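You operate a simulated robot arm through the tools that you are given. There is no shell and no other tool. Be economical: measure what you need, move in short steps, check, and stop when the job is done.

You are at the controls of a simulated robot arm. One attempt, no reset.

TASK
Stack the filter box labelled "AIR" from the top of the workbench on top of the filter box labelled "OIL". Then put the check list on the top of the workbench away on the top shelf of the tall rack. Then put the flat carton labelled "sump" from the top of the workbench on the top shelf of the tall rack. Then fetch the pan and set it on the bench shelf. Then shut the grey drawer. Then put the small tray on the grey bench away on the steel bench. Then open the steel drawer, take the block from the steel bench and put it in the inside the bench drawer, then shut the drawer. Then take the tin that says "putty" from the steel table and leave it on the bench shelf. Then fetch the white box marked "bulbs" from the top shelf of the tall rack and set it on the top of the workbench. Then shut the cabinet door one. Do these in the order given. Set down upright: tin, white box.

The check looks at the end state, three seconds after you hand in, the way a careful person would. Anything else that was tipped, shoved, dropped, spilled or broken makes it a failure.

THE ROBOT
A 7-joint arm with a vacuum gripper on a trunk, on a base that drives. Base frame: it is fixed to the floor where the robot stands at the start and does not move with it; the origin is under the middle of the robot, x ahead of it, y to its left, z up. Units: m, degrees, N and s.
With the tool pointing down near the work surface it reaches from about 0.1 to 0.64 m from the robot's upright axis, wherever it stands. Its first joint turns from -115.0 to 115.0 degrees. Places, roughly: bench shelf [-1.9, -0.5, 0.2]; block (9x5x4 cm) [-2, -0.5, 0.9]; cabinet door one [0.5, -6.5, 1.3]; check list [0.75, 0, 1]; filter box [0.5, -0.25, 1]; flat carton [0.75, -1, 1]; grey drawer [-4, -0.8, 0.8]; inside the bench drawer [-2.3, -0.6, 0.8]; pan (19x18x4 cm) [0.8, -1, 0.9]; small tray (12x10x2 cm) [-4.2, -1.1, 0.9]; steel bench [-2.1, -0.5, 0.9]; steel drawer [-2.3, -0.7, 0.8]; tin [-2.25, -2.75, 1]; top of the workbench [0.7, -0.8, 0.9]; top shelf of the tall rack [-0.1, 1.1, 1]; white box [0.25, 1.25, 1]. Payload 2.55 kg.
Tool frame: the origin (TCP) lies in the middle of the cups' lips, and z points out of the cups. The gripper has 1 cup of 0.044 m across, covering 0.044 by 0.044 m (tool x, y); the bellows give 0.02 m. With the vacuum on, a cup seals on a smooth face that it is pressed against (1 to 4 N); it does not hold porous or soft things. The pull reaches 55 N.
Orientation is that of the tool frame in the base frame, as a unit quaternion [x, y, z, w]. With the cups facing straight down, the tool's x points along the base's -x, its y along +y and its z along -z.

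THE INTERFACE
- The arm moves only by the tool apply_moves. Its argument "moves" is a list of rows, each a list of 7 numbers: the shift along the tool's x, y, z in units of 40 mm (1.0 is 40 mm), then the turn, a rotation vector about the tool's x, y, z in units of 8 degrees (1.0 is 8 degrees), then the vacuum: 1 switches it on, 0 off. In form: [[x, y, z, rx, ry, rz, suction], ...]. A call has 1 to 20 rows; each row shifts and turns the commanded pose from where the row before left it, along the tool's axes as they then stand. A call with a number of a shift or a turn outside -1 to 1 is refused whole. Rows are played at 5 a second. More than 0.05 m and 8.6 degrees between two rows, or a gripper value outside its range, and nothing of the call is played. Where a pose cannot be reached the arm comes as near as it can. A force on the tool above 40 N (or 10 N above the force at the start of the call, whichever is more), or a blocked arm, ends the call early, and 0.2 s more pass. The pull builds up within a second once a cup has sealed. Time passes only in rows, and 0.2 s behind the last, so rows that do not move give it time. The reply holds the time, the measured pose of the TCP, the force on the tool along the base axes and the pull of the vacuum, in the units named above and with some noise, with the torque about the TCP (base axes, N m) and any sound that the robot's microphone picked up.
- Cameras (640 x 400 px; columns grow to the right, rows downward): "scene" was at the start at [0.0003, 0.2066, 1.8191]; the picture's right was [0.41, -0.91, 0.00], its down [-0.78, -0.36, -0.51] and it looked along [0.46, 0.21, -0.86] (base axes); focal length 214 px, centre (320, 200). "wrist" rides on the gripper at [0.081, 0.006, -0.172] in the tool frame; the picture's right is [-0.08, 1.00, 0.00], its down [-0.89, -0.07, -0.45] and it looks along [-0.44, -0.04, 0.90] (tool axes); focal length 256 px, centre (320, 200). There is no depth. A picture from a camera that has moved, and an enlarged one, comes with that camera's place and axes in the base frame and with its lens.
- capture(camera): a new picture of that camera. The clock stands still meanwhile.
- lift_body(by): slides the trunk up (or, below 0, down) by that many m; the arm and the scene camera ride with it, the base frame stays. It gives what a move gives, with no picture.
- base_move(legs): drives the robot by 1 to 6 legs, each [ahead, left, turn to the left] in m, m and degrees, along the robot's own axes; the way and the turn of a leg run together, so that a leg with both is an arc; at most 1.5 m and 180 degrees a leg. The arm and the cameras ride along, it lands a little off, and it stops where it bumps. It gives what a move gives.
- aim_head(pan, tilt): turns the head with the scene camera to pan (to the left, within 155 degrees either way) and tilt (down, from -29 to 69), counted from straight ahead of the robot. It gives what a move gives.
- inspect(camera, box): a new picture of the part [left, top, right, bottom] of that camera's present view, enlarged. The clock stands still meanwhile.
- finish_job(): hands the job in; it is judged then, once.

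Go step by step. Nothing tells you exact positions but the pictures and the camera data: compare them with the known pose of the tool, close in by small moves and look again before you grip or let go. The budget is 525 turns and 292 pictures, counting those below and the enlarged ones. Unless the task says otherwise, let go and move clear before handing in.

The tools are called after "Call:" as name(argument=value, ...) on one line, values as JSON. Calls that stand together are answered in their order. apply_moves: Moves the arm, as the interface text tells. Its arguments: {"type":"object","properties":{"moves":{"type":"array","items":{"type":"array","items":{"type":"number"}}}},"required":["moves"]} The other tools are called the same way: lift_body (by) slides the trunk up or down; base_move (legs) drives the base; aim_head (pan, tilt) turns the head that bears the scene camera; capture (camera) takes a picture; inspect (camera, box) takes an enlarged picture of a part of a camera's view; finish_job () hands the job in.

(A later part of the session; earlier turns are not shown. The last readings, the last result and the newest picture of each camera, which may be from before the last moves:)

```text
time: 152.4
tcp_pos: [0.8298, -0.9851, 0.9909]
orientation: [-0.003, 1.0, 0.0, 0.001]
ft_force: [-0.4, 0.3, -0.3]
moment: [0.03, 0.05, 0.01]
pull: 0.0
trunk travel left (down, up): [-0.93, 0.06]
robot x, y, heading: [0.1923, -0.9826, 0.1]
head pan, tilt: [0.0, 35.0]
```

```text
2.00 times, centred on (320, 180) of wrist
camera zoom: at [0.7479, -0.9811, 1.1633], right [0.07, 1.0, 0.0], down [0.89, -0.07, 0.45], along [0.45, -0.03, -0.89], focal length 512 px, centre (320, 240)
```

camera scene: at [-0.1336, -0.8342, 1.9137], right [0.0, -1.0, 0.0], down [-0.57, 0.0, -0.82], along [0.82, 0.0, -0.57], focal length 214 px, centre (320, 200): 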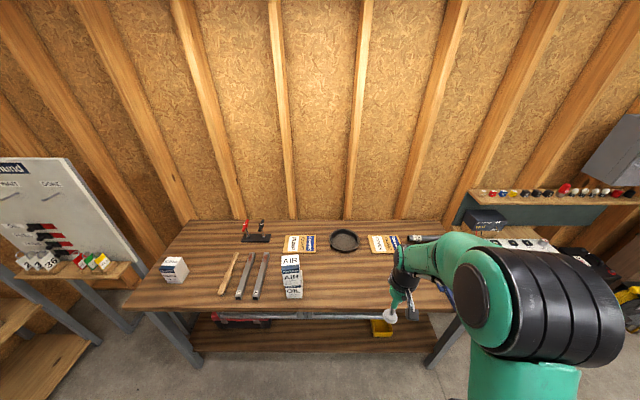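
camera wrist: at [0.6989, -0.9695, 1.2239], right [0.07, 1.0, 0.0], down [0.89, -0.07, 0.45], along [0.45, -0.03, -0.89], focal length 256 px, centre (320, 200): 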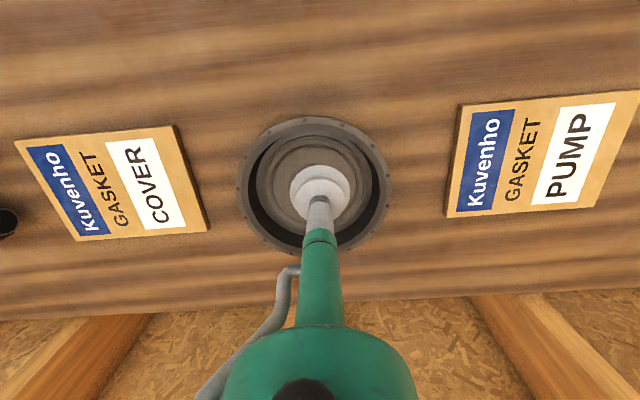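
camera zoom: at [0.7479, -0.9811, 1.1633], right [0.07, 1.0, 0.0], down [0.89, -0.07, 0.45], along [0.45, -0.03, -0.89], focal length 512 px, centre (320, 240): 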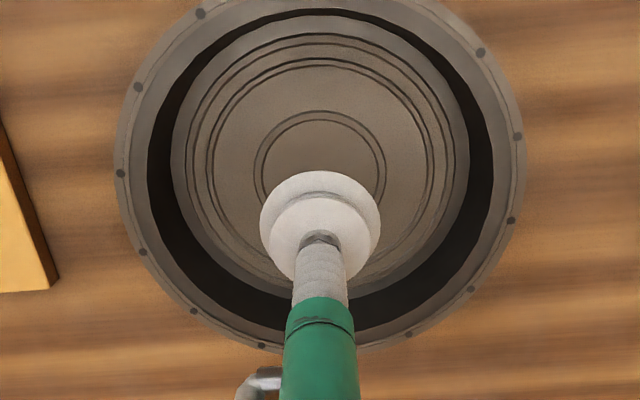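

The centre disc (radius ≈35 mm) is right below the cup. Descending with vacuum on.

Call:
apply_moves(moves=[[0, 0, 0.7, 0, 0, 0, 1], [0, 0, 0.7, 0, 0, 0, 1], [0, 0, 0.3, 0, 0, 0, 1], [0, 0, 0.15, 0, 0, 0, 1], [0, 0, 0.1, 0, 0, 0, 1], [0, 0, 0.1, 0, 0, 0, 1], [0, 0, 0, 0, 0, 0, 1], [0, 0, 0, 0, 0, 0, 1]])

```text
time: 154.2
tcp_pos: [0.8281, -0.9864, 0.905]
orientation: [-0.004, 1.0, -0.001, -0.003]
ft_force: [-5.8, 0.4, -13.0]
moment: [0.05, -0.36, 0.01]
pull: 54.9
trunk travel left (down, up): [-0.93, 0.06]
robot x, y, heading: [0.1879, -0.9844, 0.1]
head pan, tilt: [0.0, 35.0]
```

Sealed. I'll lift with the trunk, then retract.

Call:
lift_body(by=0.06)

Call:
apply_moves(moves=[[0.3, 0, -0.5, 0, 0, 0, 1], [0.6, 0, -0.8, 0, 0, 0, 1], [0.7, 0, -0.8, 0, 0, 0, 1], [0.7, 0, -0.8, 0, 0, 0, 1], [0.7, 0, -0.8, 0, 0, 0, 1], [0.7, 0, -0.8, 0, 0, 0, 1], [0.7, 0, -0.8, 0, 0, 0, 1], [0.7, 0, -0.8, 0, 0, 0, 1], [0.8, 0, 0, 0, 0, 0, 1], [0.8, 0, 0, 0, 0, 0, 1], [0.8, 0, 0, 0, 0, 0, 1], [0, 0, 0, 0, 0, 0, 1]])

Call:
capture(camera="wrist")

```text
time: 155.2
tcp_pos: [0.8308, -0.9852, 0.9687]
orientation: [-0.002, 1.0, -0.002, 0.001]
ft_force: [-0.7, -0.5, -4.2]
moment: [-0.02, 0.03, -0.03]
pull: 55.0
trunk travel left (down, up): [-0.99, 0.0]
robot x, y, heading: [0.1895, -0.9807, 0.4]
head pan, tilt: [0.0, 35.0]
```

```text
time: 157.8
tcp_pos: [0.5313, -0.9898, 1.2117]
orientation: [-0.002, 1.0, -0.001, 0.0]
ft_force: [1.1, -0.3, -5.9]
moment: [0.0, 0.07, 0.01]
pull: 55.0
trunk travel left (down, up): [-0.99, 0.0]
robot x, y, heading: [0.1896, -0.9836, 0.3]
head pan, tilt: [0.0, 35.0]
```

```text
235 pictures are left
camera wrist: at [0.4488, -0.9855, 1.3848], right [0.07, 1.0, 0.0], down [0.89, -0.07, 0.45], along [0.44, -0.03, -0.9], focal length 256 px, centre (320, 200)
```

wrist: 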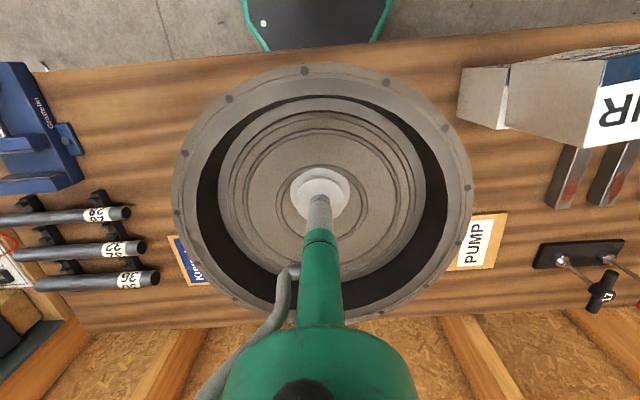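

The pan is held. I'll back away and look toward the steel bench.

Call:
base_move(legs=[[-0.22, 0, 0]])

Call:
aim_head(pan=-150, tilt=25)

Call:
capture(camera="scene")

Call:
aim_head(pan=150, tilt=25)

Call:
capture(camera="scene")

```text
time: 159.5
tcp_pos: [0.3099, -0.9895, 1.211]
orientation: [-0.004, 1.0, -0.001, 0.001]
ft_force: [0.4, -0.4, -5.5]
moment: [0.0, 0.04, 0.01]
pull: 55.0
trunk travel left (down, up): [-0.99, 0.0]
robot x, y, heading: [-0.0333, -0.9832, 0.5]
head pan, tilt: [0.0, 35.0]
```

```text
time: 161.9
tcp_pos: [0.3096, -0.9894, 1.2115]
orientation: [-0.006, 1.0, 0.0, 0.001]
ft_force: [-0.4, -0.5, -5.3]
moment: [0.02, 0.07, 0.02]
pull: 55.2
trunk travel left (down, up): [-0.99, 0.0]
robot x, y, heading: [-0.0325, -0.982, 0.7]
head pan, tilt: [-150.0, 25.0]
```

```text
234 pictures are left
camera scene: at [-0.1731, -0.8523, 1.9295], right [-0.51, 0.86, 0.0], down [0.36, 0.22, -0.91], along [-0.78, -0.46, -0.42], focal length 214 px, centre (320, 200)
```

scene: 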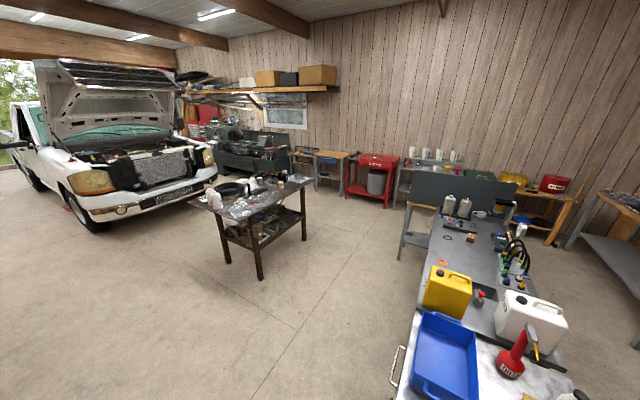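

```text
time: 166.0
tcp_pos: [0.3095, -0.9882, 1.211]
orientation: [-0.005, 1.0, -0.001, 0.001]
ft_force: [0.0, 0.6, -5.4]
moment: [-0.02, 0.06, 0.03]
pull: 55.4
trunk travel left (down, up): [-0.99, 0.0]
robot x, y, heading: [-0.0324, -0.9823, 0.5]
head pan, tilt: [150.0, 25.0]
```

```text
233 pictures are left
camera scene: at [-0.174, -0.7601, 1.9295], right [0.49, 0.87, 0.0], down [0.37, -0.21, -0.91], along [-0.79, 0.45, -0.42], focal length 214 px, centre (320, 200)
```

scene: 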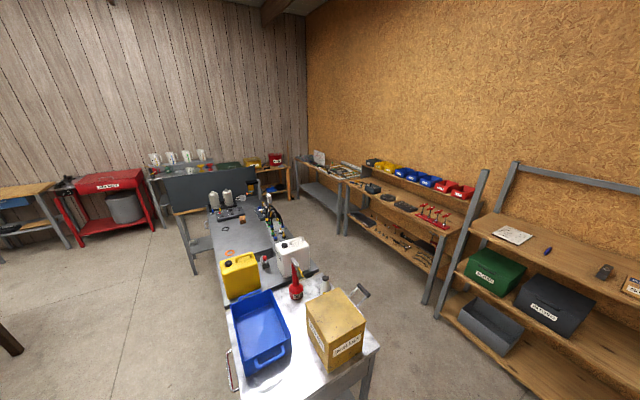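

The steel bench's south edge is at y≈-0.8 (x -1.15 to -2.6), with a clear aisle to its south. I'll go round to that side, facing the bench.

Call:
base_move(legs=[[0, -0.42, 0], [0, 0, 90], [0, 1.0, 0], [0, 0.85, 0]])

Call:
aim_head(pan=0, tilt=40)

Call:
capture(camera="scene")

```text
time: 181.3
tcp_pos: [-1.8731, -1.0088, 1.2111]
orientation: [-0.698, 0.716, 0.0, 0.001]
ft_force: [-0.8, -0.4, -5.7]
moment: [-0.07, 0.02, 0.03]
pull: 54.9
trunk travel left (down, up): [-0.99, 0.0]
robot x, y, heading: [-1.8915, -1.3479, 88.7]
head pan, tilt: [150.0, 25.0]
```

```text
time: 183.6
tcp_pos: [-1.8748, -1.0078, 1.2109]
orientation: [-0.698, 0.716, 0.0, 0.0]
ft_force: [1.0, -0.3, -5.3]
moment: [-0.08, 0.05, 0.01]
pull: 54.9
trunk travel left (down, up): [-0.99, 0.0]
robot x, y, heading: [-1.8934, -1.3504, 88.8]
head pan, tilt: [0.0, 40.0]
```

```text
232 pictures are left
camera scene: at [-2.0691, -1.3164, 1.9061], right [1.0, -0.03, 0.0], down [-0.02, -0.64, -0.77], along [0.02, 0.77, -0.64], focal length 214 px, centre (320, 200)
```

scene: 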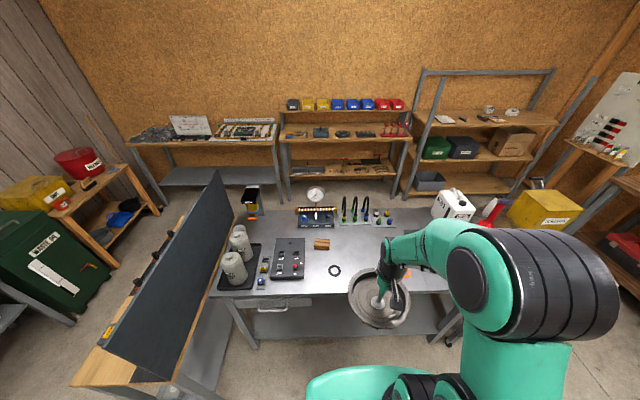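

This is the steel bench. Its front edge is at y≈-0.81, a grey shelf lies below (z≈0.2), the drawer is on the left and the wooden block on top. I'll back off a little, extend the arm, and lower the trunk with the pan in the aisle.

Call:
base_move(legs=[[-0.2, -0.12, 1.3]])

Call:
apply_moves(moves=[[-0.85, 0, 0, 0, 0, 0, 1], [-0.85, 0, 0, 0, 0, 0, 1], [-0.85, 0, 0, 0, 0, 0, 1], [-0.85, 0, 0, 0, 0, 0, 1], [0, 0, 0, 0, 0, 0, 1]])

Call:
lift_body(by=-0.4)

Call:
capture(camera="scene")

```text
time: 185.4
tcp_pos: [-1.77, -1.2085, 1.2111]
orientation: [0.707, -0.707, 0.001, 0.0]
ft_force: [0.4, -0.1, -5.1]
moment: [-0.1, 0.01, 0.01]
pull: 55.4
trunk travel left (down, up): [-0.99, 0.0]
robot x, y, heading: [-1.7764, -1.5469, 89.9]
head pan, tilt: [0.0, 40.0]
```

```text
time: 186.6
tcp_pos: [-1.7684, -1.0717, 1.2107]
orientation: [-0.707, 0.707, 0.0, 0.002]
ft_force: [1.3, -0.9, -5.2]
moment: [-0.06, -0.02, 0.02]
pull: 55.0
trunk travel left (down, up): [-0.99, 0.0]
robot x, y, heading: [-1.7797, -1.5448, 89.9]
head pan, tilt: [0.0, 40.0]
```

```text
time: 190.4
tcp_pos: [-1.7669, -1.0712, 0.8104]
orientation: [0.707, -0.707, 0.002, 0.0]
ft_force: [1.0, -0.2, -4.8]
moment: [-0.08, 0.02, 0.01]
pull: 54.4
trunk travel left (down, up): [-0.59, 0.4]
robot x, y, heading: [-1.7791, -1.5495, 90.0]
head pan, tilt: [0.0, 40.0]
```

```text
231 pictures are left
camera scene: at [-1.9569, -1.5219, 1.5062], right [1.0, 0.0, 0.0], down [0.0, -0.64, -0.77], along [0.0, 0.77, -0.64], focal length 214 px, centre (320, 200)
```

scene: 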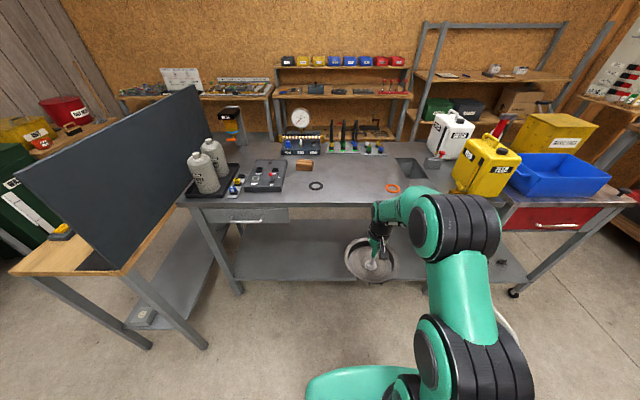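

The bench shelf is empty. Lowering further.

Call:
lift_body(by=-0.4)

Call:
aim_head(pan=0, tilt=30)

Call:
capture(camera="scene")

Call:
capture(camera="wrist")

```text
time: 194.2
tcp_pos: [-1.7678, -1.0729, 0.4092]
orientation: [0.707, -0.707, 0.001, -0.001]
ft_force: [-0.1, 0.4, -5.0]
moment: [-0.09, -0.01, 0.02]
pull: 55.2
trunk travel left (down, up): [-0.19, 0.8]
robot x, y, heading: [-1.7787, -1.5496, 90.0]
head pan, tilt: [0.0, 40.0]
```

```text
time: 195.0
tcp_pos: [-1.7682, -1.0723, 0.4093]
orientation: [-0.707, 0.707, -0.001, 0.002]
ft_force: [1.2, 0.7, -5.6]
moment: [-0.09, 0.04, 0.0]
pull: 55.0
trunk travel left (down, up): [-0.19, 0.8]
robot x, y, heading: [-1.7815, -1.5465, 89.9]
head pan, tilt: [0.0, 30.0]
```

```text
230 pictures are left
camera scene: at [-1.9569, -1.5166, 1.1214], right [1.0, 0.0, 0.0], down [0.0, -0.5, -0.87], along [0.0, 0.87, -0.5], focal length 214 px, centre (320, 200)
```

scene: 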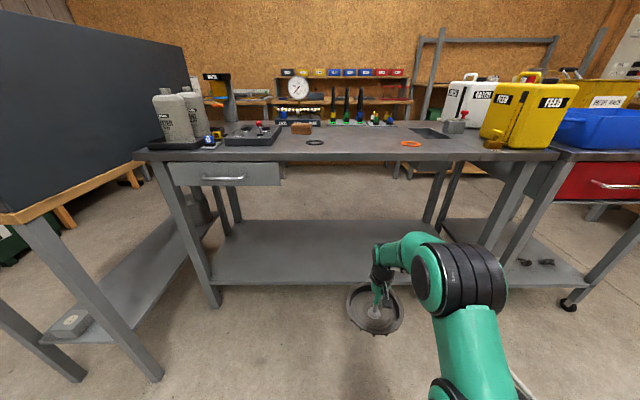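

```text
229 pictures are left
camera wrist: at [-1.7762, -1.1545, 0.5837], right [-1.0, 0.08, 0.0], down [0.07, 0.89, 0.45], along [0.04, 0.44, -0.89], focal length 256 px, centre (320, 200)
```

wrist: 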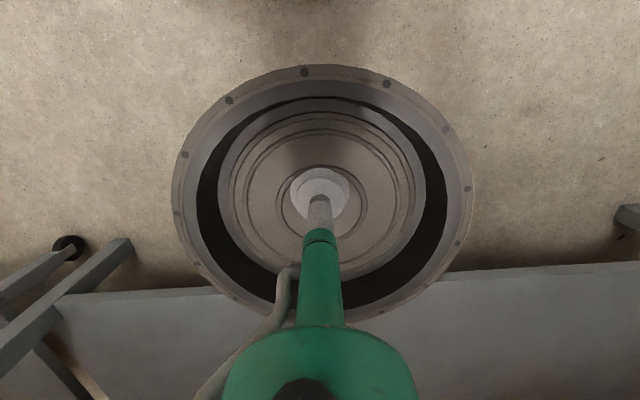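

The view is clear: the shelf is at z≈0.19 with its front edge at y≈-0.78, and the drawer is well to the left. I'll lower to pan height and drive in part way.

Call:
lift_body(by=-0.14)

Call:
base_move(legs=[[0.25, 0, 0]])

Call:
capture(camera="scene")

Call:
capture(camera="wrist")

```text
time: 196.6
tcp_pos: [-1.7678, -1.072, 0.2704]
orientation: [0.708, -0.707, -0.001, -0.001]
ft_force: [-0.4, -0.3, -3.9]
moment: [-0.1, 0.03, 0.04]
pull: 54.7
trunk travel left (down, up): [-0.05, 0.94]
robot x, y, heading: [-1.7779, -1.5486, 90.1]
head pan, tilt: [0.0, 30.0]
```

```text
time: 198.5
tcp_pos: [-1.764, -0.8185, 0.2699]
orientation: [-0.704, 0.71, 0.0, 0.0]
ft_force: [-0.4, 0.0, -5.4]
moment: [-0.09, 0.0, -0.04]
pull: 54.0
trunk travel left (down, up): [-0.05, 0.94]
robot x, y, heading: [-1.7793, -1.2943, 89.6]
head pan, tilt: [0.0, 30.0]
```

```text
228 pictures are left
camera scene: at [-1.9559, -1.2627, 0.9815], right [1.0, -0.01, 0.0], down [0.0, -0.5, -0.87], along [0.01, 0.87, -0.5], focal length 214 px, centre (320, 200)
```

scene: 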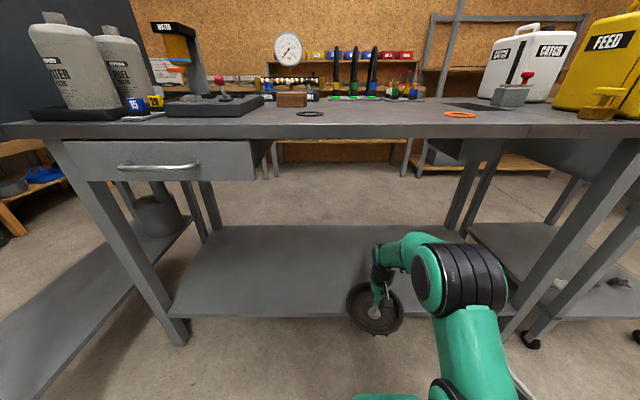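

```text
227 pictures are left
camera wrist: at [-1.7728, -0.9019, 0.4437], right [-1.0, 0.09, 0.0], down [0.08, 0.89, 0.45], along [0.04, 0.44, -0.9], focal length 256 px, centre (320, 200)
```

wrist: 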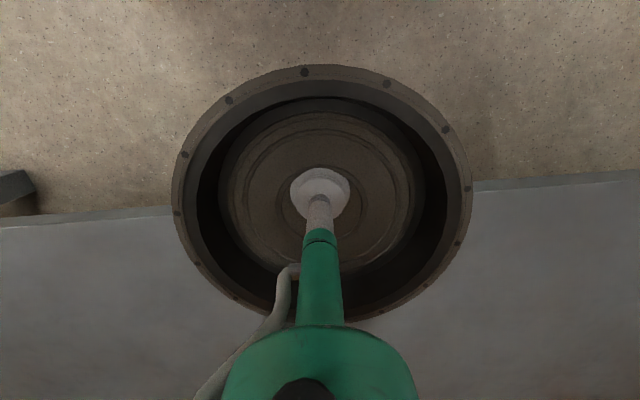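

Clearances look fine: the elbow stays below the bench top. Driving in the rest of the way.

Call:
base_move(legs=[[0.1, 0, 0.4]])

Call:
base_move(legs=[[0.06, 0, 0]])

Call:
capture(camera="scene")

Call:
capture(camera="wrist")

```text
time: 199.6
tcp_pos: [-1.7682, -0.7181, 0.2702]
orientation: [0.708, -0.706, 0.0, 0.0]
ft_force: [0.8, -0.1, -5.2]
moment: [-0.05, 0.02, -0.01]
pull: 54.4
trunk travel left (down, up): [-0.05, 0.94]
robot x, y, heading: [-1.7797, -1.1933, 90.4]
head pan, tilt: [0.0, 30.0]
```

```text
time: 200.6
tcp_pos: [-1.7675, -0.6607, 0.2696]
orientation: [0.708, -0.707, 0.001, 0.0]
ft_force: [-0.2, 1.1, -5.9]
moment: [-0.1, 0.02, 0.01]
pull: 55.3
trunk travel left (down, up): [-0.05, 0.94]
robot x, y, heading: [-1.7772, -1.1343, 90.1]
head pan, tilt: [0.0, 30.0]
```

```text
226 pictures are left
camera scene: at [-1.9561, -1.1049, 0.9815], right [1.0, 0.0, 0.0], down [0.0, -0.5, -0.87], along [0.0, 0.87, -0.5], focal length 214 px, centre (320, 200)
```

scene: 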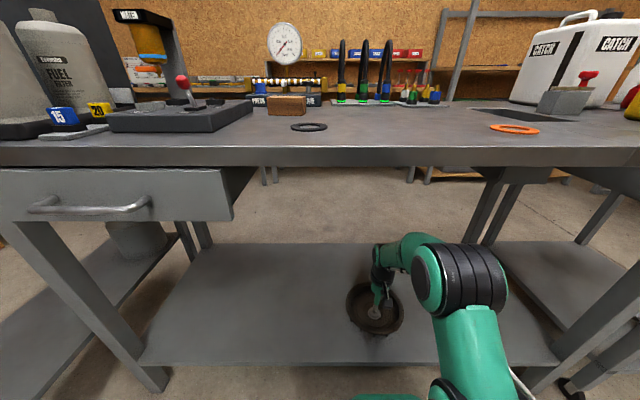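

```text
225 pictures are left
camera wrist: at [-1.7759, -0.7428, 0.4435], right [-1.0, 0.08, 0.0], down [0.07, 0.89, 0.45], along [0.04, 0.44, -0.9], focal length 256 px, centre (320, 200)
```

wrist: 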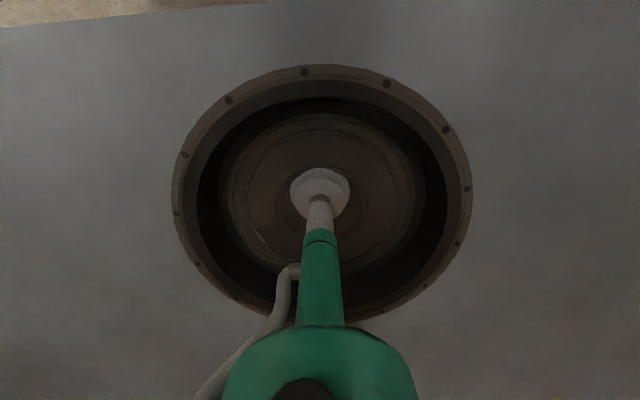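

The pan is over the shelf. Extending 3 cm more, then lowering in steps to contact.

Call:
apply_moves(moves=[[-0.4, 0, 0, 0, 0, 0, 1], [-0.4, 0, 0.3, 0, 0, 0, 1], [0, 0, 0.4, 0, 0, 0, 1], [0, 0, 0.2, 0, 0, 0, 1], [0, 0, 0, 0, 0, 0, 1]])

Call:
apply_moves(moves=[[0, 0, 0.12, 0, 0, 0, 1], [0, 0, 0.12, 0, 0, 0, 1], [0, 0, 0, 0, 0, 0, 1]])

Call:
apply_moves(moves=[[0, 0, 0.12, 0, 0, 0, 1], [0, 0, 0, 0, 0, 0, 1]])

```text
time: 201.8
tcp_pos: [-1.767, -0.6286, 0.2358]
orientation: [0.708, -0.706, 0.001, -0.001]
ft_force: [0.4, -0.1, -5.5]
moment: [-0.08, 0.01, 0.01]
pull: 54.9
trunk travel left (down, up): [-0.05, 0.94]
robot x, y, heading: [-1.7791, -1.1375, 90.2]
head pan, tilt: [0.0, 30.0]
```

```text
time: 202.6
tcp_pos: [-1.7658, -0.6304, 0.2275]
orientation: [0.708, -0.706, 0.001, 0.0]
ft_force: [-4.5, -21.9, 29.3]
moment: [0.27, 0.02, 0.03]
pull: 55.0
trunk travel left (down, up): [-0.05, 0.94]
robot x, y, heading: [-1.7767, -1.1372, 90.2]
head pan, tilt: [0.0, 30.0]
```

```text
time: 202.9
tcp_pos: [-1.7674, -0.6306, 0.2266]
orientation: [0.708, -0.707, 0.002, 0.001]
ft_force: [-0.6, -10.3, 17.0]
moment: [0.34, 0.07, 0.01]
pull: 54.8
trunk travel left (down, up): [-0.05, 0.94]
robot x, y, heading: [-1.779, -1.1368, 90.2]
head pan, tilt: [0.0, 30.0]
stopped in row 1: the force on the tool passed its limit (the readings are from after the stop); the commanded pose is now the measured one
```

Call:
capture(camera="wrist")

Call:
inspect(camera="scene", box=[320, 220, 520, 360])

```text
224 pictures are left
camera wrist: at [-1.7749, -0.712, 0.4004], right [-1.0, 0.08, 0.0], down [0.07, 0.89, 0.44], along [0.04, 0.44, -0.9], focal length 256 px, centre (320, 200)
```

wrist: 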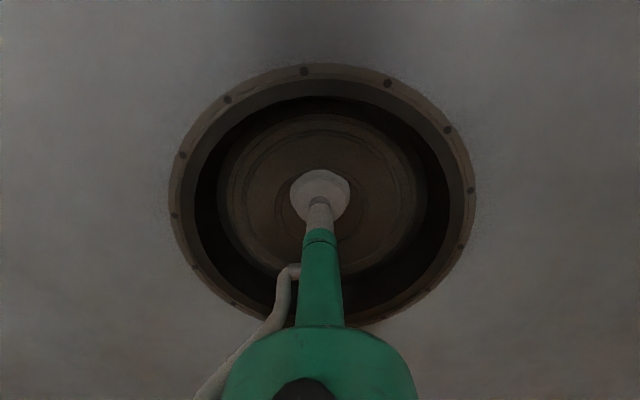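

```text
2.86 times, centred on (420, 290) of scene
camera zoom: at [-1.9562, -1.1073, 0.9813], right [1.0, 0.0, 0.0], down [0.0, -0.5, -0.87], along [0.0, 0.87, -0.5], focal length 613 px, centre (34, -57)
```

zoom: 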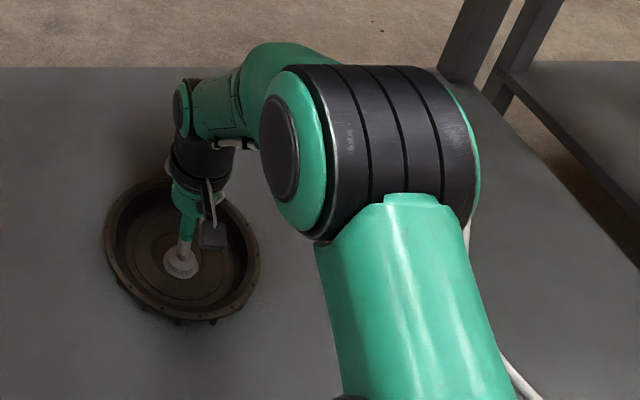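

The pan sits flat on the shelf. Release, lift, then back out.

Call:
apply_moves(moves=[[0, 0, 0, 0, 0, 0, 0], [0, 0, 0, 0, 0, 0, 0], [0, 0, 0, 0, 0, 0, 0], [0, 0, 0, 0, 0, 0, 0], [0, 0, 0, 0, 0, 0, 0], [0, 0, -0.1, 0, 0, 0, 0], [0, 0, -0.2, 0, 0, 0, 0], [0, 0, -0.5, 0, 0, 0, 0], [0, 0, -0.7, 0, 0, 0, 0], [0, 0, -0.7, 0, 0, 0, 0], [0, 0, 0, 0, 0, 0, 0]])

Call:
base_move(legs=[[-0.4, 0, 0]])

Call:
capture(camera="scene")

```text
time: 205.3
tcp_pos: [-1.7678, -0.629, 0.3117]
orientation: [-0.707, 0.707, -0.003, -0.001]
ft_force: [0.2, -0.5, -0.3]
moment: [0.01, -0.04, 0.01]
pull: 0.1
trunk travel left (down, up): [-0.05, 0.94]
robot x, y, heading: [-1.7784, -1.1363, 90.2]
head pan, tilt: [0.0, 30.0]
```

```text
time: 207.8
tcp_pos: [-1.7683, -1.0378, 0.3123]
orientation: [0.71, -0.704, 0.002, 0.001]
ft_force: [-0.3, -0.1, 0.1]
moment: [0.03, 0.03, 0.03]
pull: 0.0
trunk travel left (down, up): [-0.05, 0.94]
robot x, y, heading: [-1.7767, -1.545, 90.5]
head pan, tilt: [0.0, 30.0]
```

```text
222 pictures are left
camera scene: at [-1.9544, -1.5148, 0.9815], right [1.0, 0.01, 0.0], down [0.0, -0.5, -0.87], along [-0.01, 0.87, -0.5], focal length 214 px, centre (320, 200)
```

scene: 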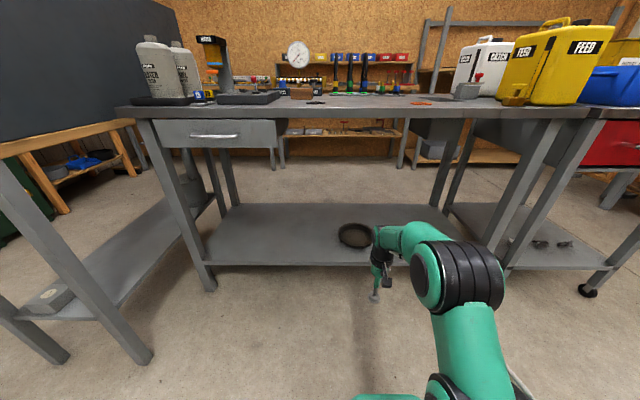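

The pan is on the bench shelf. Next I'll raise the trunk and look west for the grey drawer.

Call:
lift_body(by=0.4)

Call:
lift_body(by=0.4)

Call:
aim_head(pan=80, tilt=25)

Call:
capture(camera="scene")

```text
time: 211.7
tcp_pos: [-1.7692, -1.0363, 0.7121]
orientation: [0.71, -0.704, 0.003, 0.001]
ft_force: [-0.1, 0.1, 1.0]
moment: [-0.01, 0.0, 0.01]
pull: 0.0
trunk travel left (down, up): [-0.45, 0.54]
robot x, y, heading: [-1.7757, -1.5467, 90.3]
head pan, tilt: [0.0, 30.0]
```

```text
time: 215.5
tcp_pos: [-1.7693, -1.0373, 1.1116]
orientation: [0.71, -0.705, 0.002, 0.001]
ft_force: [0.0, 0.3, 0.9]
moment: [-0.01, 0.01, -0.03]
pull: 0.0
trunk travel left (down, up): [-0.85, 0.14]
robot x, y, heading: [-1.7739, -1.5468, 90.7]
head pan, tilt: [0.0, 30.0]
```

```text
time: 217.0
tcp_pos: [-1.7686, -1.0375, 1.1124]
orientation: [0.71, -0.704, 0.003, 0.001]
ft_force: [-0.1, 0.1, 0.7]
moment: [0.01, -0.03, 0.03]
pull: 0.1
trunk travel left (down, up): [-0.85, 0.14]
robot x, y, heading: [-1.7761, -1.5481, 90.4]
head pan, tilt: [80.0, 25.0]
```

```text
221 pictures are left
camera scene: at [-2.0445, -1.5899, 1.7895], right [0.17, 0.99, 0.0], down [0.42, -0.07, -0.91], along [-0.89, 0.15, -0.42], focal length 214 px, centre (320, 200)
```

scene: 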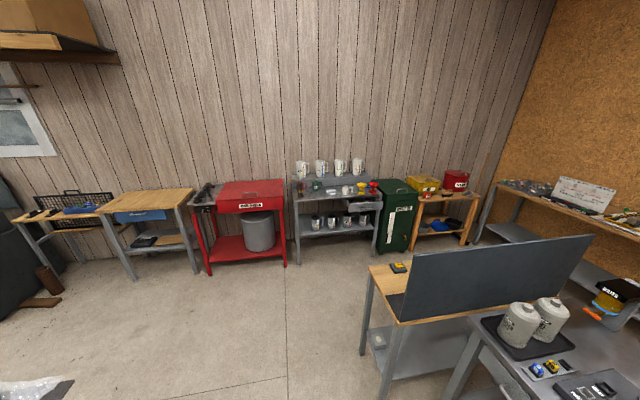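

The grey bench is against the west wall, with its drawer standing open. Zooming in.

Call:
inspect(camera="scene", box=[270, 140, 430, 280])

```text
2.86 times, centred on (350, 210) of scene
camera zoom: at [-2.0445, -1.5899, 1.7895], right [0.17, 0.99, 0.0], down [0.42, -0.07, -0.91], along [-0.89, 0.15, -0.42], focal length 613 px, centre (234, 171)
```

zoom: 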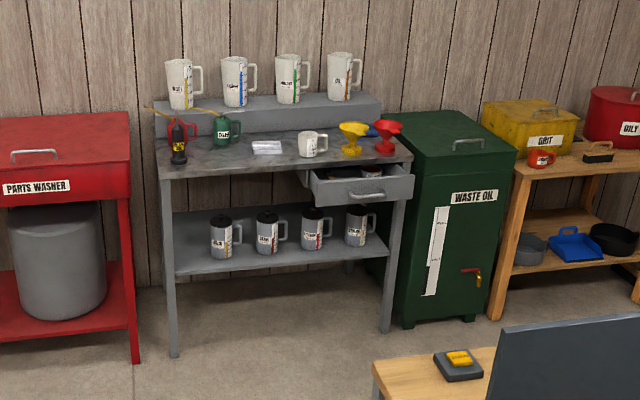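

The drawer is slightly open at about (-3.9, -0.8), below the grey bench top, and the tray is nearby. I'll tuck the arm, turn west and approach.

Call:
apply_moves(moves=[[0.8, 0, -0.3, 0, 0, 0, 0], [0.8, 0, -0.3, 0, 0, 0, 0], [0.8, 0, -0.3, 0, 0, 0, 0], [0.8, 0, -0.3, 0, 0, 0, 0], [0, 0, 0, 0, 0, 0, 0]])

Call:
base_move(legs=[[0, 0, 89.6], [1.3, 0, 0], [0, -0.25, 0]])

Call:
aim_head(pan=0, tilt=35)

Call:
capture(camera="scene")

```text
time: 218.2
tcp_pos: [-1.7675, -1.1639, 1.1597]
orientation: [0.71, -0.704, 0.002, 0.001]
ft_force: [0.2, 0.8, -1.3]
moment: [0.01, -0.01, -0.01]
pull: 0.1
trunk travel left (down, up): [-0.85, 0.14]
robot x, y, heading: [-1.7779, -1.546, 90.6]
head pan, tilt: [80.0, 25.0]
```

```text
time: 229.7
tcp_pos: [-3.5236, -1.4026, 1.1605]
orientation: [0.998, 0.061, 0.003, -0.001]
ft_force: [-0.7, 0.5, -0.5]
moment: [0.0, 0.0, 0.04]
pull: 0.0
trunk travel left (down, up): [-0.85, 0.14]
robot x, y, heading: [-3.1463, -1.3663, -173.1]
head pan, tilt: [80.0, 25.0]
stopped in leg 3: the robot was blocked; the commanded pose is now the measured one
```

```text
time: 231.2
tcp_pos: [-3.5237, -1.4012, 1.1605]
orientation: [0.998, 0.061, 0.001, -0.001]
ft_force: [0.5, -1.1, -0.8]
moment: [0.02, -0.03, -0.03]
pull: 0.1
trunk travel left (down, up): [-0.85, 0.14]
robot x, y, heading: [-3.1433, -1.3662, -173.0]
head pan, tilt: [0.0, 35.0]
```

```text
219 pictures are left
camera scene: at [-3.1521, -1.5438, 1.7737], right [-0.12, 0.99, 0.0], down [0.57, 0.07, -0.82], along [-0.81, -0.1, -0.57], focal length 214 px, centre (320, 200)
```

scene: 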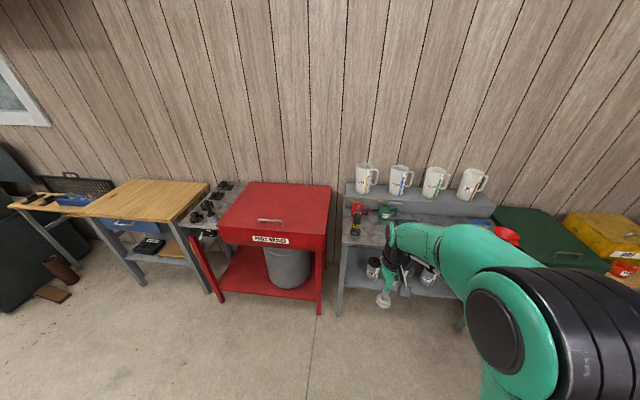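

I bumped the corner of the wooden bench behind me. Moving off it gently and checking that nothing was disturbed.

Call:
base_move(legs=[[0.02, 0.08, 0]])

Call:
aim_head(pan=-115, tilt=50)

Call:
capture(camera="scene")

```text
time: 232.3
tcp_pos: [-3.535, -1.4828, 1.1602]
orientation: [0.998, 0.062, 0.001, -0.001]
ft_force: [-0.1, -0.4, -0.1]
moment: [0.05, 0.03, -0.01]
pull: 0.1
trunk travel left (down, up): [-0.85, 0.14]
robot x, y, heading: [-3.1547, -1.4476, -172.8]
head pan, tilt: [0.0, 35.0]
```

```text
time: 234.2
tcp_pos: [-3.5343, -1.4833, 1.161]
orientation: [0.998, 0.062, 0.002, -0.001]
ft_force: [-0.2, 0.0, 0.3]
moment: [0.0, 0.02, 0.01]
pull: 0.0
trunk travel left (down, up): [-0.85, 0.14]
robot x, y, heading: [-3.1541, -1.4483, -173.1]
head pan, tilt: [-115.0, 50.0]
```

```text
218 pictures are left
camera scene: at [-3.0513, -1.5407, 1.752], right [0.95, -0.31, 0.0], down [-0.24, -0.73, -0.64], along [0.2, 0.61, -0.77], focal length 214 px, centre (320, 200)
```

scene: 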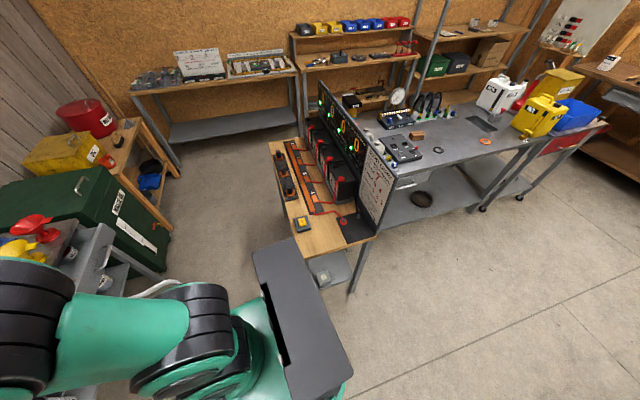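

Nothing looks disturbed. I'll move further west first, square up, then go north in front of the grey bench.

Call:
base_move(legs=[[0, 0, -7], [0.28, 0, 0], [0, -0.4, 0]])

Call:
aim_head(pan=0, tilt=50)

Call:
capture(camera="scene")

Call:
capture(camera="wrist")

```text
time: 238.9
tcp_pos: [-3.8179, -1.0263, 1.1609]
orientation: [1.0, 0.006, 0.002, -0.001]
ft_force: [0.7, 0.4, -0.6]
moment: [-0.03, -0.01, -0.02]
pull: 0.0
trunk travel left (down, up): [-0.85, 0.14]
robot x, y, heading: [-3.4344, -1.0335, -179.3]
head pan, tilt: [-115.0, 50.0]
```

```text
time: 240.9
tcp_pos: [-3.817, -1.0262, 1.1608]
orientation: [1.0, 0.006, 0.002, -0.002]
ft_force: [0.5, 0.5, -0.7]
moment: [0.01, -0.01, 0.0]
pull: 0.0
trunk travel left (down, up): [-0.85, 0.14]
robot x, y, heading: [-3.439, -1.0369, -179.4]
head pan, tilt: [0.0, 50.0]
```

```text
217 pictures are left
camera scene: at [-3.4531, -1.2095, 1.752], right [-0.01, 1.0, 0.0], down [0.77, 0.01, -0.64], along [-0.64, -0.01, -0.77], focal length 214 px, centre (320, 200)
```

scene: 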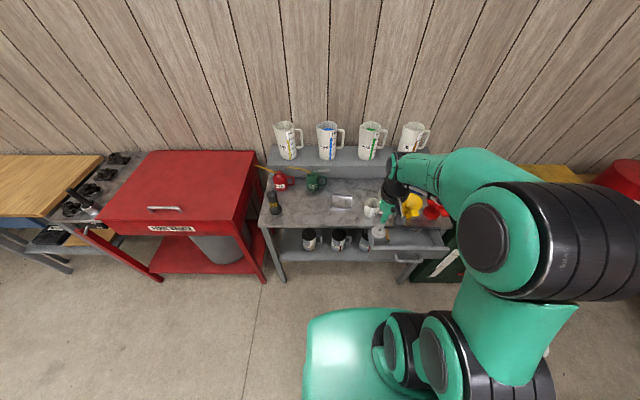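

```text
216 pictures are left
camera wrist: at [-3.7386, -1.0346, 1.3346], right [-0.07, -1.0, 0.0], down [-0.89, 0.06, 0.44], along [-0.44, 0.03, -0.9], focal length 256 px, centre (320, 200)
```

wrist: 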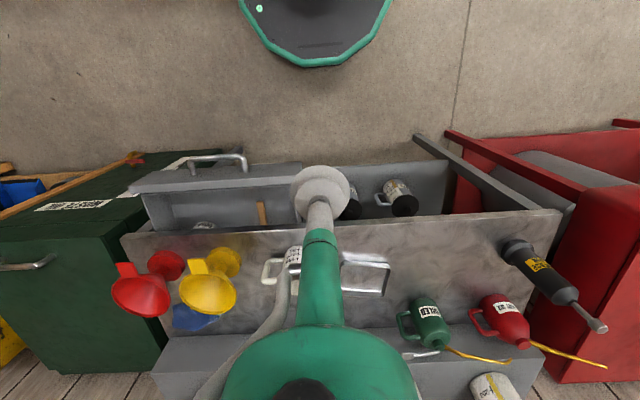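

The drawer front is at about x -3.92, y -0.97 to -0.61, open about 9 cm. I'll turn the tool horizontal to push it with the cup, starting with the rotation in free space.

Call:
apply_moves(moves=[[0, 0, 0, 0, -1, 0, 0], [0, 0, 0, 0, -1, 0, 0], [0, 0, 0, 0, -1, 0, 0], [0, 0, 0, 0, -1, 0, 0], [0, 0, 0, 0, -1, 0, 0], [0, 0, 0, 0, -1, 0, 0], [0, 0, 0, 0, -1, 0, 0], [0, 0, 0, 0, -1, 0, 0], [0, 0, 0, 0, -1, 0, 0], [0, 0, 0, 0, -1, 0, 0], [0, 0, 0, 0, -1, 0, 0], [0, 0, 0, 0, -0.25, 0, 0], [0, 0, 0, 0, 0, 0, 0]])

Call:
capture(camera="scene")

```text
time: 243.9
tcp_pos: [-3.9059, -1.0102, 1.1713]
orientation: [-0.706, -0.011, 0.708, 0.016]
ft_force: [-0.1, 0.3, -0.2]
moment: [0.03, 0.03, 0.01]
pull: 0.1
out of reach, approached as far as the arm can: row 4, 5, 6, 7
trunk travel left (down, up): [-0.85, 0.14]
robot x, y, heading: [-3.4358, -1.0336, -179.5]
head pan, tilt: [0.0, 50.0]
stopped in row 13: the arm was blocked; the commanded pose is now the measured one
```

```text
215 pictures are left
camera scene: at [-3.453, -1.2096, 1.752], right [-0.01, 1.0, 0.0], down [0.77, 0.01, -0.64], along [-0.64, -0.01, -0.77], focal length 214 px, centre (320, 200)
```

scene: 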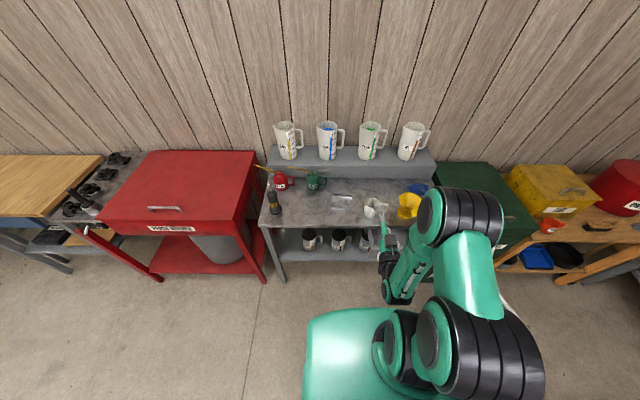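

The tool is now horizontal, pointing at the bench. Backing off 6 cm, then lowering the trunk to drawer height.

Call:
base_move(legs=[[-0.06, 0, 0]])

Call:
lift_body(by=-0.39)

Call:
capture(camera="scene")

Call:
capture(camera="wrist")

```text
time: 244.8
tcp_pos: [-3.8439, -1.0105, 1.171]
orientation: [-0.706, -0.012, 0.708, 0.017]
ft_force: [0.3, -0.3, 0.5]
moment: [-0.03, -0.02, 0.02]
pull: 0.0
trunk travel left (down, up): [-0.85, 0.14]
robot x, y, heading: [-3.376, -1.0337, -179.3]
head pan, tilt: [0.0, 50.0]
```

```text
time: 248.6
tcp_pos: [-3.8466, -1.0105, 0.7804]
orientation: [-0.706, -0.012, 0.708, 0.017]
ft_force: [-0.4, 0.3, 0.3]
moment: [0.0, -0.02, 0.01]
pull: 0.1
trunk travel left (down, up): [-0.46, 0.53]
robot x, y, heading: [-3.3793, -1.0368, -179.3]
head pan, tilt: [0.0, 50.0]
```

```text
214 pictures are left
camera scene: at [-3.3936, -1.2089, 1.362], right [-0.01, 1.0, 0.0], down [0.77, 0.01, -0.64], along [-0.64, -0.01, -0.77], focal length 214 px, centre (320, 200)
```

scene: 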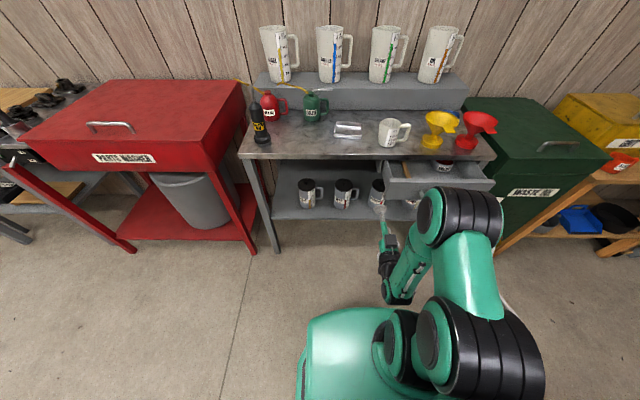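

```text
213 pictures are left
camera wrist: at [-3.6753, -1.0166, 0.7005], right [-0.01, -1.0, 0.04], down [0.45, 0.03, 0.89], along [-0.89, 0.02, 0.45], focal length 256 px, centre (320, 200)
```

wrist: 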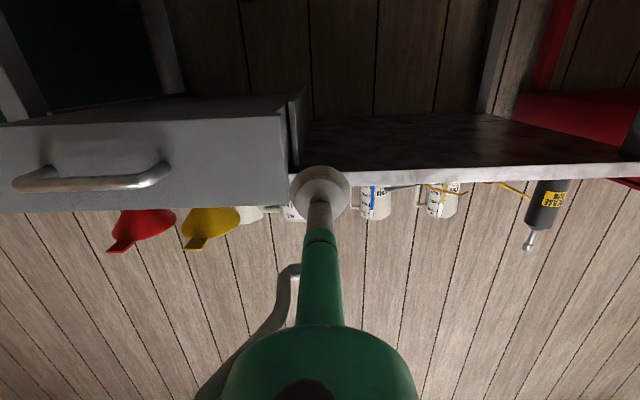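

The drawer front spans z 0.735–0.83, and the handle ends at y≈-0.857. I'll aim at (y≈-0.92, z≈0.78) and push forward.

Call:
apply_moves(moves=[[0, -0.75, 0, 0, 0, 0, 0], [0, -0.75, 0, 0, 0, 0, 0], [0, -0.75, 0, 0, 0, 0, 0], [0, 0, 0.5, 0, 0, 0, 0], [0, 0, 0.5, 0, 0, 0, 0], [0, 0, 0.25, 0, 0, 0, 0], [0, 0, 0.25, 0, 0, 0, 0], [0, 0, 0.25, 0, 0, 0, 0], [0, 0, 0, 0, 0, 0, 0]])

Call:
capture(camera="wrist")

```text
time: 250.6
tcp_pos: [-3.9166, -0.9193, 0.7837]
orientation: [-0.707, -0.012, 0.707, 0.016]
ft_force: [-0.1, -0.1, -0.2]
moment: [0.01, 0.0, -0.02]
pull: 0.1
trunk travel left (down, up): [-0.46, 0.53]
robot x, y, heading: [-3.3768, -1.0341, -179.5]
head pan, tilt: [0.0, 50.0]
```

```text
212 pictures are left
camera wrist: at [-3.7456, -0.9261, 0.7036], right [-0.01, -1.0, 0.04], down [0.45, 0.03, 0.89], along [-0.89, 0.02, 0.45], focal length 256 px, centre (320, 200)
```

wrist: 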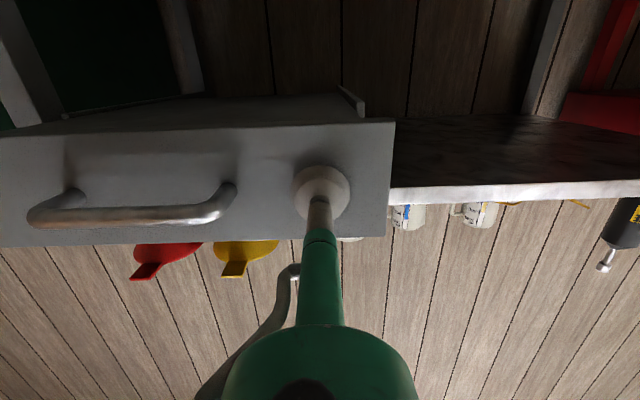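

The cup is in front of the drawer face, clear of the handle. Pushing.

Call:
apply_moves(moves=[[0, 0, 0.25, 0, 0, 0, 0], [0, 0, 0.25, 0, 0, 0, 0], [0, 0, 0.25, 0, 0, 0, 0], [0, 0, 0.25, 0, 0, 0, 0], [0, 0, 0.25, 0, 0, 0, 0], [0, 0, 0.25, 0, 0, 0, 0], [0, 0, 0, 0, 0, 0, 0]])

Call:
capture(camera="wrist")

```text
time: 252.2
tcp_pos: [-3.9775, -0.9192, 0.7862]
orientation: [-0.707, -0.012, 0.707, 0.016]
ft_force: [-0.4, 0.8, -0.3]
moment: [0.0, 0.04, 0.01]
pull: 0.2
trunk travel left (down, up): [-0.46, 0.53]
robot x, y, heading: [-3.3808, -1.0324, -179.3]
head pan, tilt: [0.0, 50.0]
```

```text
211 pictures are left
camera wrist: at [-3.8067, -0.9252, 0.7047], right [-0.01, -1.0, 0.04], down [0.45, 0.03, 0.89], along [-0.89, 0.02, 0.45], focal length 256 px, centre (320, 200)
```

wrist: 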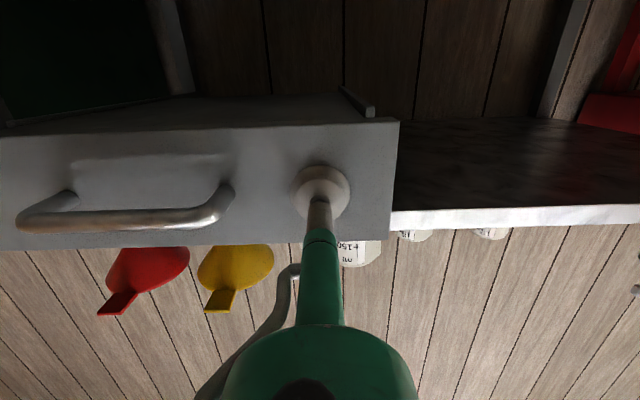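

Call:
apply_moves(moves=[[0, 0, 0.25, 0, 0, 0, 0], [0, 0, 0.25, 0, 0, 0, 0], [0, 0, 0.25, 0, 0, 0, 0], [0, 0, 0.25, 0, 0, 0, 0], [0, 0, 0.25, 0, 0, 0, 0], [0, 0, 0, 0, 0, 0, 0]])

Call:
capture(camera="wrist")

Call:
capture(camera="scene")

```text
time: 253.6
tcp_pos: [-4.0247, -0.921, 0.7859]
orientation: [-0.706, -0.012, 0.707, 0.016]
ft_force: [0.7, 0.2, 0.0]
moment: [-0.02, -0.01, 0.01]
pull: 0.1
trunk travel left (down, up): [-0.46, 0.53]
robot x, y, heading: [-3.3761, -1.0365, -179.3]
head pan, tilt: [0.0, 50.0]
```

```text
210 pictures are left
camera wrist: at [-3.8538, -0.9267, 0.7055], right [-0.01, -1.0, 0.04], down [0.45, 0.03, 0.89], along [-0.89, 0.02, 0.45], focal length 256 px, centre (320, 200)
```

wrist: 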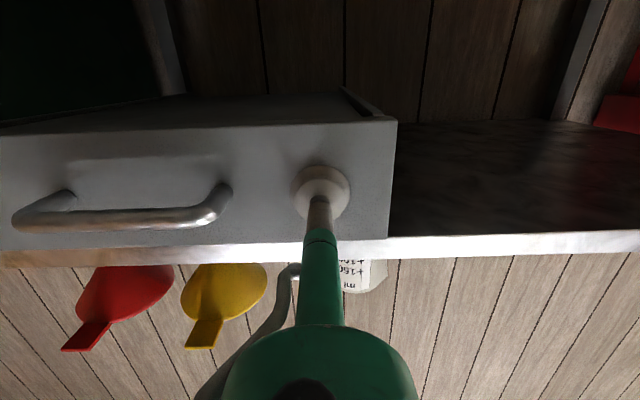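

```text
209 pictures are left
camera scene: at [-3.3937, -1.2089, 1.362], right [-0.01, 1.0, 0.0], down [0.77, 0.01, -0.64], along [-0.64, -0.01, -0.77], focal length 214 px, centre (320, 200)
```

scene: 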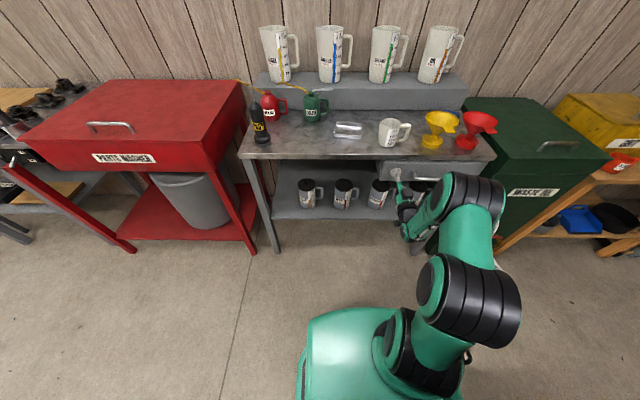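

Nearly shut. A little more push until it stops.

Call:
apply_moves(moves=[[0, 0, 0.25, 0, 0, 0, 0], [0, 0, 0.25, 0, 0, 0, 0], [0, 0, 0.25, 0, 0, 0, 0], [0, 0, 0, 0, 0, 0, 0]])

Call:
capture(camera="wrist")

```text
time: 254.6
tcp_pos: [-4.0542, -0.9185, 0.7847]
orientation: [-0.707, -0.013, 0.707, 0.015]
ft_force: [3.6, -0.5, -0.4]
moment: [-0.04, -0.01, 0.0]
pull: 0.1
trunk travel left (down, up): [-0.46, 0.53]
robot x, y, heading: [-3.3774, -1.0331, -179.3]
head pan, tilt: [0.0, 50.0]
```

```text
208 pictures are left
camera wrist: at [-3.8843, -0.9258, 0.7048], right [-0.01, -1.0, 0.04], down [0.45, 0.03, 0.89], along [-0.89, 0.02, 0.45], focal length 256 px, centre (320, 200)
```

wrist: 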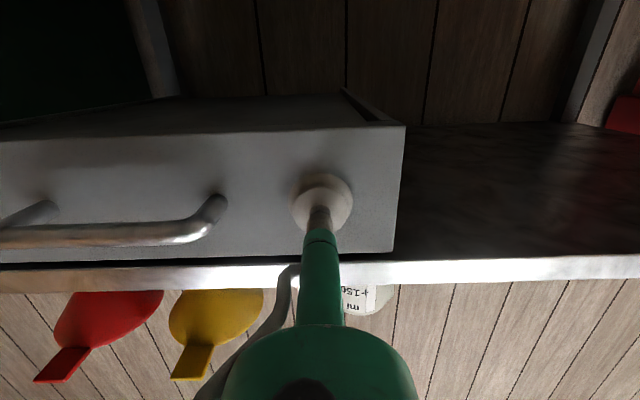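

Call:
apply_moves(moves=[[0, 0, 0.2, 0, 0, 0, 0], [0, 0, 0.2, 0, 0, 0, 0], [0, 0, 0, 0, 0, 0, 0]])

Call:
capture(camera="wrist")

```text
time: 255.2
tcp_pos: [-4.0615, -0.9194, 0.7858]
orientation: [-0.706, -0.012, 0.707, 0.017]
ft_force: [26.8, -3.5, 10.6]
moment: [-0.05, -0.47, -0.1]
pull: 0.0
trunk travel left (down, up): [-0.46, 0.53]
robot x, y, heading: [-3.3752, -1.0335, -179.4]
head pan, tilt: [0.0, 50.0]
stopped in row 3: the force on the tool passed its limit (the readings are from after the stop); the commanded pose is now the measured one
```

```text
207 pictures are left
camera wrist: at [-3.8903, -0.9257, 0.7045], right [-0.01, -1.0, 0.04], down [0.45, 0.03, 0.89], along [-0.89, 0.02, 0.45], focal length 256 px, centre (320, 200)
```

wrist: 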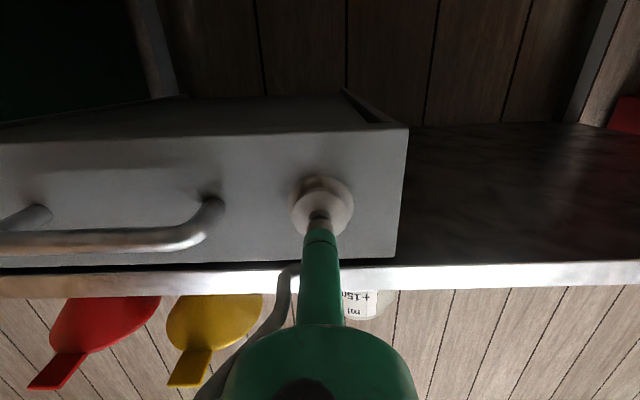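

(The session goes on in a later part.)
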